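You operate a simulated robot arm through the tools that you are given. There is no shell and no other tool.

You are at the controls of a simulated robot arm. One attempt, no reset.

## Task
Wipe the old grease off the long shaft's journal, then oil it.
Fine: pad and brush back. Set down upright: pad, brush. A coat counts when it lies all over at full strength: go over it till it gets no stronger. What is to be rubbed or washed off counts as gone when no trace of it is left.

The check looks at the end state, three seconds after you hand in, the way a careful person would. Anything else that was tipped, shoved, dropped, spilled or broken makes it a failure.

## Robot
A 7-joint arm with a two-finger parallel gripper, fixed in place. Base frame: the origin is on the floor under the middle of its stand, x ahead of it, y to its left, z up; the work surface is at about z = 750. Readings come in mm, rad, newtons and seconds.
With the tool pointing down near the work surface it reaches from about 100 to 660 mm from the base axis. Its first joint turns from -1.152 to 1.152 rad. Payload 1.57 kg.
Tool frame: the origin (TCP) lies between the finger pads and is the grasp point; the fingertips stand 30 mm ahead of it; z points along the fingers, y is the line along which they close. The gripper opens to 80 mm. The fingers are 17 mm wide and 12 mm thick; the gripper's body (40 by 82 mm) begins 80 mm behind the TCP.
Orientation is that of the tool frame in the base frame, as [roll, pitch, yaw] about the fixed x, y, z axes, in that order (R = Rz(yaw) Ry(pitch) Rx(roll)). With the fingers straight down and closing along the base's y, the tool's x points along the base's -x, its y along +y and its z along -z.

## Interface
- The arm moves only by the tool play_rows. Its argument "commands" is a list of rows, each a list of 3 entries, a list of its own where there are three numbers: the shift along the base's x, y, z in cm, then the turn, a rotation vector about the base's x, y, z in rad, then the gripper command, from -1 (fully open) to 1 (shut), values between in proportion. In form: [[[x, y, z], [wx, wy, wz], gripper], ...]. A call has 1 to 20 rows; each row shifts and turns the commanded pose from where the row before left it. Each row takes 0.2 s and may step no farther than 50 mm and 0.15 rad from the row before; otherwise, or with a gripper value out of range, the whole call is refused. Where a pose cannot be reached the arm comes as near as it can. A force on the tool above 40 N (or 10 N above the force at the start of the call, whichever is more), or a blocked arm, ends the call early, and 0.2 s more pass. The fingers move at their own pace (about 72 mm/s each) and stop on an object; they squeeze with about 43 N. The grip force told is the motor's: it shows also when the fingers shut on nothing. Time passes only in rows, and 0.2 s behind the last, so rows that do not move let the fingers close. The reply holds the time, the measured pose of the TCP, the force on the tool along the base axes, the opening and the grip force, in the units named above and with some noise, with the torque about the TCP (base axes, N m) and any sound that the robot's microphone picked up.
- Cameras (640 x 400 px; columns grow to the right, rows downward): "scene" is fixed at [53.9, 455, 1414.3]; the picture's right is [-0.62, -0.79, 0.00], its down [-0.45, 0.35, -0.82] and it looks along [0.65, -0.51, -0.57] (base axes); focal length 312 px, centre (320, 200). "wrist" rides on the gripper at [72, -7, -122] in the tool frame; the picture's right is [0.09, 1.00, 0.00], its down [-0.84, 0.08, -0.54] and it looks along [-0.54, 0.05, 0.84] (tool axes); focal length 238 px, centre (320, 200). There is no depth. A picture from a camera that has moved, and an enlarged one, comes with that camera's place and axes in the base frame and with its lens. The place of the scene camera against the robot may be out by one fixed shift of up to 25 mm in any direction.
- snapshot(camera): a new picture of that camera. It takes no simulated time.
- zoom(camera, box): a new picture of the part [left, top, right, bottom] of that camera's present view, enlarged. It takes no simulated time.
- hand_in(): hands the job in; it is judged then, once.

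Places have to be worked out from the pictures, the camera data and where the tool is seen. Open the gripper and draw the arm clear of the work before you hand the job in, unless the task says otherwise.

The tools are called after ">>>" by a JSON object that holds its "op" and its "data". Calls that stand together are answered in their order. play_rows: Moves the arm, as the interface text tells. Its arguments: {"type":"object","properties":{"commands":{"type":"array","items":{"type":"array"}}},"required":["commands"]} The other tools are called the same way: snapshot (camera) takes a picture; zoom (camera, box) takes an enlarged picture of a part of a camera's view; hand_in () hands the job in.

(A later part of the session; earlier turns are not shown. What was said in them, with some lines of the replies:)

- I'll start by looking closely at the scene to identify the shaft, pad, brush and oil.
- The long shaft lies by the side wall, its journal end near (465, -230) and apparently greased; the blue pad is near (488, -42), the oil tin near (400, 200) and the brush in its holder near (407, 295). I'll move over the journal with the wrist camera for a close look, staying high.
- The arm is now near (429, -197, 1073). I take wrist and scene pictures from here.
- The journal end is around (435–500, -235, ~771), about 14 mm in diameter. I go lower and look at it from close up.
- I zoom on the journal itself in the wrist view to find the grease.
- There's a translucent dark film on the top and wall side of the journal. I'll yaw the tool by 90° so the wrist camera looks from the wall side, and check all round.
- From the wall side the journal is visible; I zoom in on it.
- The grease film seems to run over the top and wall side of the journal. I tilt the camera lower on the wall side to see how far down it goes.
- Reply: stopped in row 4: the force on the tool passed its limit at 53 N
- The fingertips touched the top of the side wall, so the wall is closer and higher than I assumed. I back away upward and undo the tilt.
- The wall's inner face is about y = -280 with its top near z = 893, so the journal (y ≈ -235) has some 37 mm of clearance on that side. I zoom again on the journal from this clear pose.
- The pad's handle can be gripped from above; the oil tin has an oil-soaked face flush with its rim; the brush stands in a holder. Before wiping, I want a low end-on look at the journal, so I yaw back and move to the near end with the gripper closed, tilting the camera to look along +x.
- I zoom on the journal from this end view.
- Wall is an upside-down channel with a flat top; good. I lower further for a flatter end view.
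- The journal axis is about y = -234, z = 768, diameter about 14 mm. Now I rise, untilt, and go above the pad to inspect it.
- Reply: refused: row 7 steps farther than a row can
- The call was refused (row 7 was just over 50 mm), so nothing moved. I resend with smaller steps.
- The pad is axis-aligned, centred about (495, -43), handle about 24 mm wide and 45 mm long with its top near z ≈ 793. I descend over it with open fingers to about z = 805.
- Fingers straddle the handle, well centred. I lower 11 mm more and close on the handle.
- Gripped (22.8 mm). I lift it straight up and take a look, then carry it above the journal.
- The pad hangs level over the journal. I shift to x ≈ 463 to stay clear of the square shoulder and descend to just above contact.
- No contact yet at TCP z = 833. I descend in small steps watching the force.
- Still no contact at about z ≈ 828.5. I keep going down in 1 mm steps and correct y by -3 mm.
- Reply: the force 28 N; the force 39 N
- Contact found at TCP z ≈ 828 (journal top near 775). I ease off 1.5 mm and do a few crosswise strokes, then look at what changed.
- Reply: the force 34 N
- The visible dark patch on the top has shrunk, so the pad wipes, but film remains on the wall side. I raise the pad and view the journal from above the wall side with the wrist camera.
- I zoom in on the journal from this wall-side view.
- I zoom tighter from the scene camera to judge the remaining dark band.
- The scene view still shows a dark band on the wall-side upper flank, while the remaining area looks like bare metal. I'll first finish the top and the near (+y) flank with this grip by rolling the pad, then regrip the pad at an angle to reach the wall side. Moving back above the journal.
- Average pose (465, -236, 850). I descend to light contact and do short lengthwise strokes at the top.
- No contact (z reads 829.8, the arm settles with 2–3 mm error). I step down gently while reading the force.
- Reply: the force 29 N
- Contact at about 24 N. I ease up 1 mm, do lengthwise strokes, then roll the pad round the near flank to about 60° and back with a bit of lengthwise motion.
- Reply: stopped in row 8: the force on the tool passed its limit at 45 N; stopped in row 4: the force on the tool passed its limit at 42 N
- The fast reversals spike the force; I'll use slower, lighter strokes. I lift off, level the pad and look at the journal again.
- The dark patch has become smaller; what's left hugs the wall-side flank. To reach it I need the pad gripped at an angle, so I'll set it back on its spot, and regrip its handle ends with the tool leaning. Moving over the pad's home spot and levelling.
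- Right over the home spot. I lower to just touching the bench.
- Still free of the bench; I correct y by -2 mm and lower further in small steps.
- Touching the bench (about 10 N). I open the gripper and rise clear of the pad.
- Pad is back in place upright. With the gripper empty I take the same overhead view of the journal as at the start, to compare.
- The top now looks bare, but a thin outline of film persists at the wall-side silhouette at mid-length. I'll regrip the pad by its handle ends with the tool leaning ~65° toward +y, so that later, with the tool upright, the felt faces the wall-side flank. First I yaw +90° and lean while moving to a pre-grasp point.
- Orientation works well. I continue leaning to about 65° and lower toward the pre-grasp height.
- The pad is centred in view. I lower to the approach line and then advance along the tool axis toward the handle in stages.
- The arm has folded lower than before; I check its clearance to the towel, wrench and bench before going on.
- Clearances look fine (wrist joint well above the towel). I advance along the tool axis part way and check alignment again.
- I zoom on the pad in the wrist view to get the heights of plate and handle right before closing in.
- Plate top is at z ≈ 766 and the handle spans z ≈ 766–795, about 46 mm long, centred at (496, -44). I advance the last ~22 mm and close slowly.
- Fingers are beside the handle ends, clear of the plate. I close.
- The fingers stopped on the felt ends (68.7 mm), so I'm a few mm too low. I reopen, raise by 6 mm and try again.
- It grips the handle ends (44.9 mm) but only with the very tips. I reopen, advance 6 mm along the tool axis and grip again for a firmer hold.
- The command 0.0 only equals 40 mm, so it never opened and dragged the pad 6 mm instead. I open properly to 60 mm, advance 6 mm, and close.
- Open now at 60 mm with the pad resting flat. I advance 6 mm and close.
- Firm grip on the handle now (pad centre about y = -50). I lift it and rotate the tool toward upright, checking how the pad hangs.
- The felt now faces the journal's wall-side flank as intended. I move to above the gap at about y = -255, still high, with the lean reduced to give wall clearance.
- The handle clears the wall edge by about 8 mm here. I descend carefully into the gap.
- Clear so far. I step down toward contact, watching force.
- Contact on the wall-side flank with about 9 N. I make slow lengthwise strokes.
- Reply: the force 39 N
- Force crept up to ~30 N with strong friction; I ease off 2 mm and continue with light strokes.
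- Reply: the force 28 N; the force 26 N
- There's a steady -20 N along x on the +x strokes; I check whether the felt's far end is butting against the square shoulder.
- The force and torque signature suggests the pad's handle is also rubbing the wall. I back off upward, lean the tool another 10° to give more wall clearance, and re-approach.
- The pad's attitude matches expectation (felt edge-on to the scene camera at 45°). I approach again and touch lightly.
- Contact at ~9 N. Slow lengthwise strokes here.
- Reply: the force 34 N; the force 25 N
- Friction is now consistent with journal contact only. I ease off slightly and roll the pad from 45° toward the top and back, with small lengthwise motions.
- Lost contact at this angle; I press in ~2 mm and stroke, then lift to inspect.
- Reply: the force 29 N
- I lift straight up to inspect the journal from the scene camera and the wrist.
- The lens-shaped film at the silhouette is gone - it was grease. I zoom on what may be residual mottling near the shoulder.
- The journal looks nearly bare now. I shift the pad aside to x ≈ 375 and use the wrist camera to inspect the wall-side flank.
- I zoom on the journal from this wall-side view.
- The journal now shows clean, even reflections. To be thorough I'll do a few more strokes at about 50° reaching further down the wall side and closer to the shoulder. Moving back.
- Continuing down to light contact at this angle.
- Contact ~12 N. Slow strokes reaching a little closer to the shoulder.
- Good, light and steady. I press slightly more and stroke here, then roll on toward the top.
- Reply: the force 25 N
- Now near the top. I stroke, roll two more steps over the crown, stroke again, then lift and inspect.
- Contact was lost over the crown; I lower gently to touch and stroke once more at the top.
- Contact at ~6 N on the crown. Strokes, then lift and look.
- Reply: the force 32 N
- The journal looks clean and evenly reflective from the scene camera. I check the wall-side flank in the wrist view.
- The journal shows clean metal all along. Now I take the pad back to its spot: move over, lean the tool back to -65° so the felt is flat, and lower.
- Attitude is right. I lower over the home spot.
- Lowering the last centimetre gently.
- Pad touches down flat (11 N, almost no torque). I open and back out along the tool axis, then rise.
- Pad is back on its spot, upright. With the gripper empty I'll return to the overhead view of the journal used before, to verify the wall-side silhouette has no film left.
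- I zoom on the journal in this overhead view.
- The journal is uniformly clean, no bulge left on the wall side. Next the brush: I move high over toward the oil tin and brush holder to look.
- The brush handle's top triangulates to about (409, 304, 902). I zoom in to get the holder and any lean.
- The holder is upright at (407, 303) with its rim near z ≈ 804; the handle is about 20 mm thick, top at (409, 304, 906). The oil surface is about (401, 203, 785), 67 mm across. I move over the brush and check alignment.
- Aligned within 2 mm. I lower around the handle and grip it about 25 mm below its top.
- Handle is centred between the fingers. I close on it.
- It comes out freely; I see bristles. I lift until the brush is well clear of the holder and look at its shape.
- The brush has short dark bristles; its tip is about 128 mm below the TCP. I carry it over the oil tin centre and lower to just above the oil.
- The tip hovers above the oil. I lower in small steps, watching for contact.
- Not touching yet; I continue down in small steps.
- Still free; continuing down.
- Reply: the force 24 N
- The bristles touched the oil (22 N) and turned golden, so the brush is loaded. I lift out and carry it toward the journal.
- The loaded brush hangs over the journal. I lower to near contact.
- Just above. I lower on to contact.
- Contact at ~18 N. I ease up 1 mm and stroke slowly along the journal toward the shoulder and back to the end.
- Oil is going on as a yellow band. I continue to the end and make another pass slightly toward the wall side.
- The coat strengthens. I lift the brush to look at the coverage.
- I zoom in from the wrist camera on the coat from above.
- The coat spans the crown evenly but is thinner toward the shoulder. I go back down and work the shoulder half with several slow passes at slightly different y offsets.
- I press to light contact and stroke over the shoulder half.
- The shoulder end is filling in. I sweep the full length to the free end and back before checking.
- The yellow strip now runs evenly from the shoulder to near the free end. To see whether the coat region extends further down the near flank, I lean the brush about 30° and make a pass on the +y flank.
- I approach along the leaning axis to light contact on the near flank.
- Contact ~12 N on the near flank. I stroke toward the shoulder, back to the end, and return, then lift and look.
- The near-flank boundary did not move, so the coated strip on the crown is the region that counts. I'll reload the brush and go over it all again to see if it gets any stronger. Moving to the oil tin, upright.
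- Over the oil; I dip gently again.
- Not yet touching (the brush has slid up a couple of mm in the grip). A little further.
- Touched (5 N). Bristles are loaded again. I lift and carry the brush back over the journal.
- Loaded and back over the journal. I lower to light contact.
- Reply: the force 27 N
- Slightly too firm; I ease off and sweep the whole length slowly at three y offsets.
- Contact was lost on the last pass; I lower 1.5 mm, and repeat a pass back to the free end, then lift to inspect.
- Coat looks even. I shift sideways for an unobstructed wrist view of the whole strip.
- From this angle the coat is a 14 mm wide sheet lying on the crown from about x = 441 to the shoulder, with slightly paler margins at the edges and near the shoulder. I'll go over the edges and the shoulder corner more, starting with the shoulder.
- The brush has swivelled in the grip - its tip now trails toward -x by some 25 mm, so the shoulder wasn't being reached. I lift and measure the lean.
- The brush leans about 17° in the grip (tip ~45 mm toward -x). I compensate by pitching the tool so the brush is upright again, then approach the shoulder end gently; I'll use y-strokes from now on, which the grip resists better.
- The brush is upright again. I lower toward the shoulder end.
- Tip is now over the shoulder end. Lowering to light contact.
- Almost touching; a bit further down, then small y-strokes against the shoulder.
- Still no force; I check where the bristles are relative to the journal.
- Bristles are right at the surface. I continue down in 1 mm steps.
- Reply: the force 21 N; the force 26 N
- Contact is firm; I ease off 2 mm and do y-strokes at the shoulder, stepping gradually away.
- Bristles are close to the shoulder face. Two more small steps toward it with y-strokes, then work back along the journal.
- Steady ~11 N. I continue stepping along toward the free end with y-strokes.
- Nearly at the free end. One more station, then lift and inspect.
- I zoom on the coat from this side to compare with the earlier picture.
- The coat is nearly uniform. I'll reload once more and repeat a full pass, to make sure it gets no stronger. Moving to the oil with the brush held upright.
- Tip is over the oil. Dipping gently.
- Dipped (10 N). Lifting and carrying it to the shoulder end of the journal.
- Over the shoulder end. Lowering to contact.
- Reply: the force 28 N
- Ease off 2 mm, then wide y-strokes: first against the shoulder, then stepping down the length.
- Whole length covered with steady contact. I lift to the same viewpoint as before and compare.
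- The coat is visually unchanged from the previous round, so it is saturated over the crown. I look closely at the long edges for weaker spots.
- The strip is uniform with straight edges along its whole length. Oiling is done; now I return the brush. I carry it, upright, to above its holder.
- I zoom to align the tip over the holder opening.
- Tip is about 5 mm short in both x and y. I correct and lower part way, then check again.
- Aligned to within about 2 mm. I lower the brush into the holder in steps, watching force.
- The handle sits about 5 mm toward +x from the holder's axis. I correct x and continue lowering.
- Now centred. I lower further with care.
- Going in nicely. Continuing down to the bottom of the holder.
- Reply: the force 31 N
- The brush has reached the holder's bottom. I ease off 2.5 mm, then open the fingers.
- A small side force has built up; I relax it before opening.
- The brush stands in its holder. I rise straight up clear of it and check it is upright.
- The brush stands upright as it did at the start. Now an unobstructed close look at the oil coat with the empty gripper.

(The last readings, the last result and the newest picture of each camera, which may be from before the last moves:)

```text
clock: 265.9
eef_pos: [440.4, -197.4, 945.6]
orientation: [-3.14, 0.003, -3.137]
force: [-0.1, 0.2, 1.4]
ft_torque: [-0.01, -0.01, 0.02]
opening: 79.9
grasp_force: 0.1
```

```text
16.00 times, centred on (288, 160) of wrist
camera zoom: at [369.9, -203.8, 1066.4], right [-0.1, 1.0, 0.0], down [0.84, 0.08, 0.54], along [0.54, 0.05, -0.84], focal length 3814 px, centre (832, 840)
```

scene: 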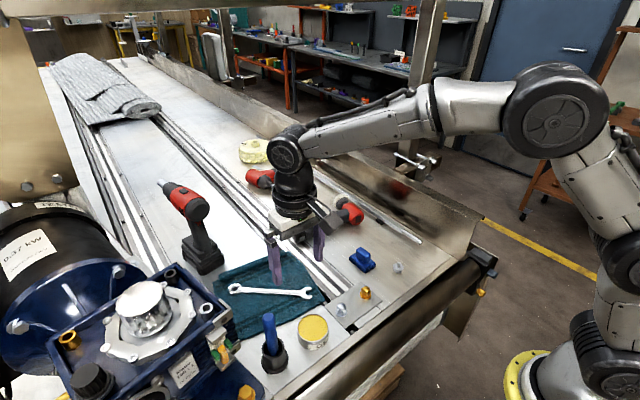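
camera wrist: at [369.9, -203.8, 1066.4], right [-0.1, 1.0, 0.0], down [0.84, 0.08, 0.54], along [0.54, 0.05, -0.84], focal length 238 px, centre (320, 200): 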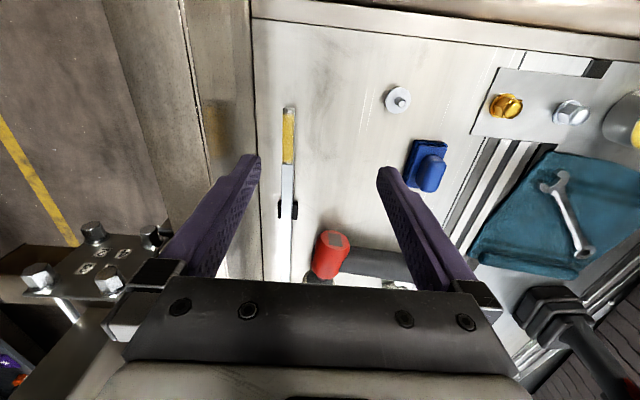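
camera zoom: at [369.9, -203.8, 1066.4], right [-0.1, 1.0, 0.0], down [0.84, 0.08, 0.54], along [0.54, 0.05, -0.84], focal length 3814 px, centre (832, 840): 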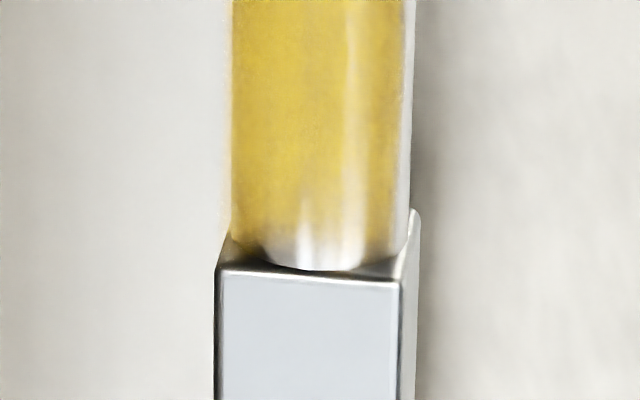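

I take a final close scene view of the coat's wall-side margin.

>>> {"op": "zoom", "data": {"camera": "scene", "box": [395, 222, 427, 242]}}

>>> {"op": "zoom", "data": {"camera": "scene", "box": [402, 226, 422, 238]}}

>>> {"op": "snapshot", "data": {"camera": "scene"}}

```text
16.00 times, centred on (411, 232) of scene
camera zoom: at [54.0, 455.0, 1414.3], right [-0.62, -0.79, 0.0], down [-0.45, 0.35, -0.82], along [0.65, -0.51, -0.57], focal length 4986 px, centre (-1136, -312)
```

zoom: 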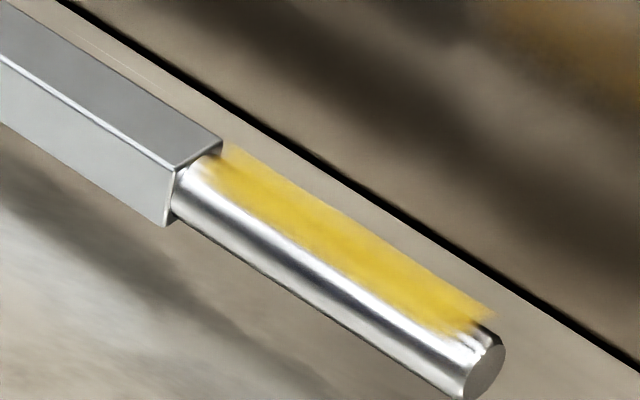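

```text
16.00 times, centred on (412, 232) of scene
camera zoom: at [54.0, 455.0, 1414.3], right [-0.62, -0.79, 0.0], down [-0.45, 0.35, -0.82], along [0.65, -0.51, -0.57], focal length 4986 px, centre (-1152, -312)
```

zoom: 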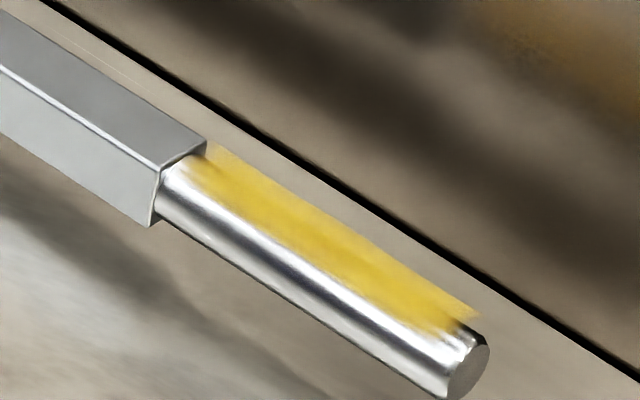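

```text
taken
```

scene: 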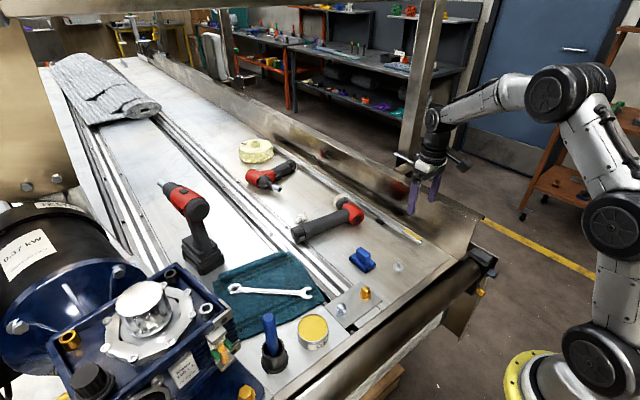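

Everything looks right: clean metal outside an even, saturated oil coat, pad and brush back and upright. I draw the open gripper up and clear to its starting pose.

>>> {"op": "play_rows", "data": {"commands": [[[0, 0, 4], [0, 0, 0], -1], [[0, 2, 4], [0, 0, 0], -1], [[0, 3, 3.5], [0, 0, 0], -1], [[0, 3.5, 3.5], [0, 0, 0], -1], [[0, 3.5, 3.5], [0, 0, 0], -1], [[-0.3, 3.5, 3], [0, 0, 0], -1], [[-0.3, 3.5, 2.5], [0, 0, 0], -1], [[-0.3, 3.5, 0], [0, 0, 0], -1], [[0, 0, 0], [0, 0, 0], -1]]}}

>>> {"op": "snapshot", "data": {"camera": "scene"}}

>>> {"op": "zoom", "data": {"camera": "scene", "box": [220, 210, 440, 390]}}

```text
clock: 267.9
eef_pos: [429.7, 28.2, 1185.0]
orientation: [-3.141, 0.003, -3.138]
force: [-0.3, 0.3, 0.0]
ft_torque: [-0.04, -0.01, -0.04]
opening: 80.0
grasp_force: 0.0
```

```text
taken
```

scene: 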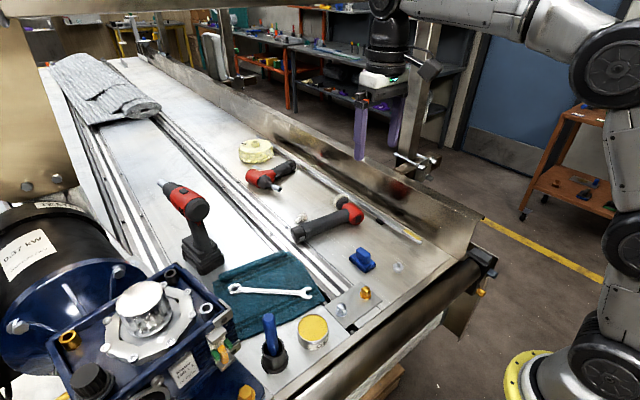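

```text
2.22 times, centred on (330, 300) of scene
camera zoom: at [53.9, 455.0, 1414.3], right [-0.62, -0.79, 0.0], down [-0.45, 0.35, -0.82], along [0.65, -0.51, -0.57], focal length 693 px, centre (298, -22)
```

zoom: 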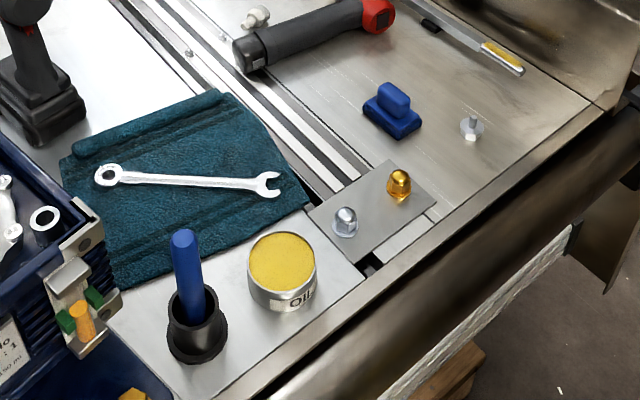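

The arm is clear with the gripper open. Pad and brush are upright in their places, the journal shows the oil coat, and nothing else has moved. I hand in the job.

>>> {"op": "hand_in", "data": {}}

```text
The job is handed in.
```

I wiped the old grease off the long shaft's journal, oiled it, put the pad and brush back upright, and handed the job in. I haven't seen the verdict.

- **Grease:** Before I oiled it, I saw no trace left from above, from the wall side or from the scene camera. No camera could see the very underside of the journal.
- **Oil:** The coat runs evenly over the crown, from the shoulder to about 6 mm short of the free end, and fades softly at both ends. I reloaded the brush three times, and the last full pass made it no stronger. A pass on the near flank left no visible oil there.
- **Pad:** It sits flat within a few millimetres of where it started.
- **Brush:** It stands in its holder as at the start. It had tilted in the grip partway through, so I went back over the shoulder end afterwards.
- **Contacts:** The open gripper bumped the side wall once early on, and the pad's handle probably rubbed against it while I wiped that flank. The final pictures show nothing else moved.

The gripper is open and the arm is back near its starting pose.
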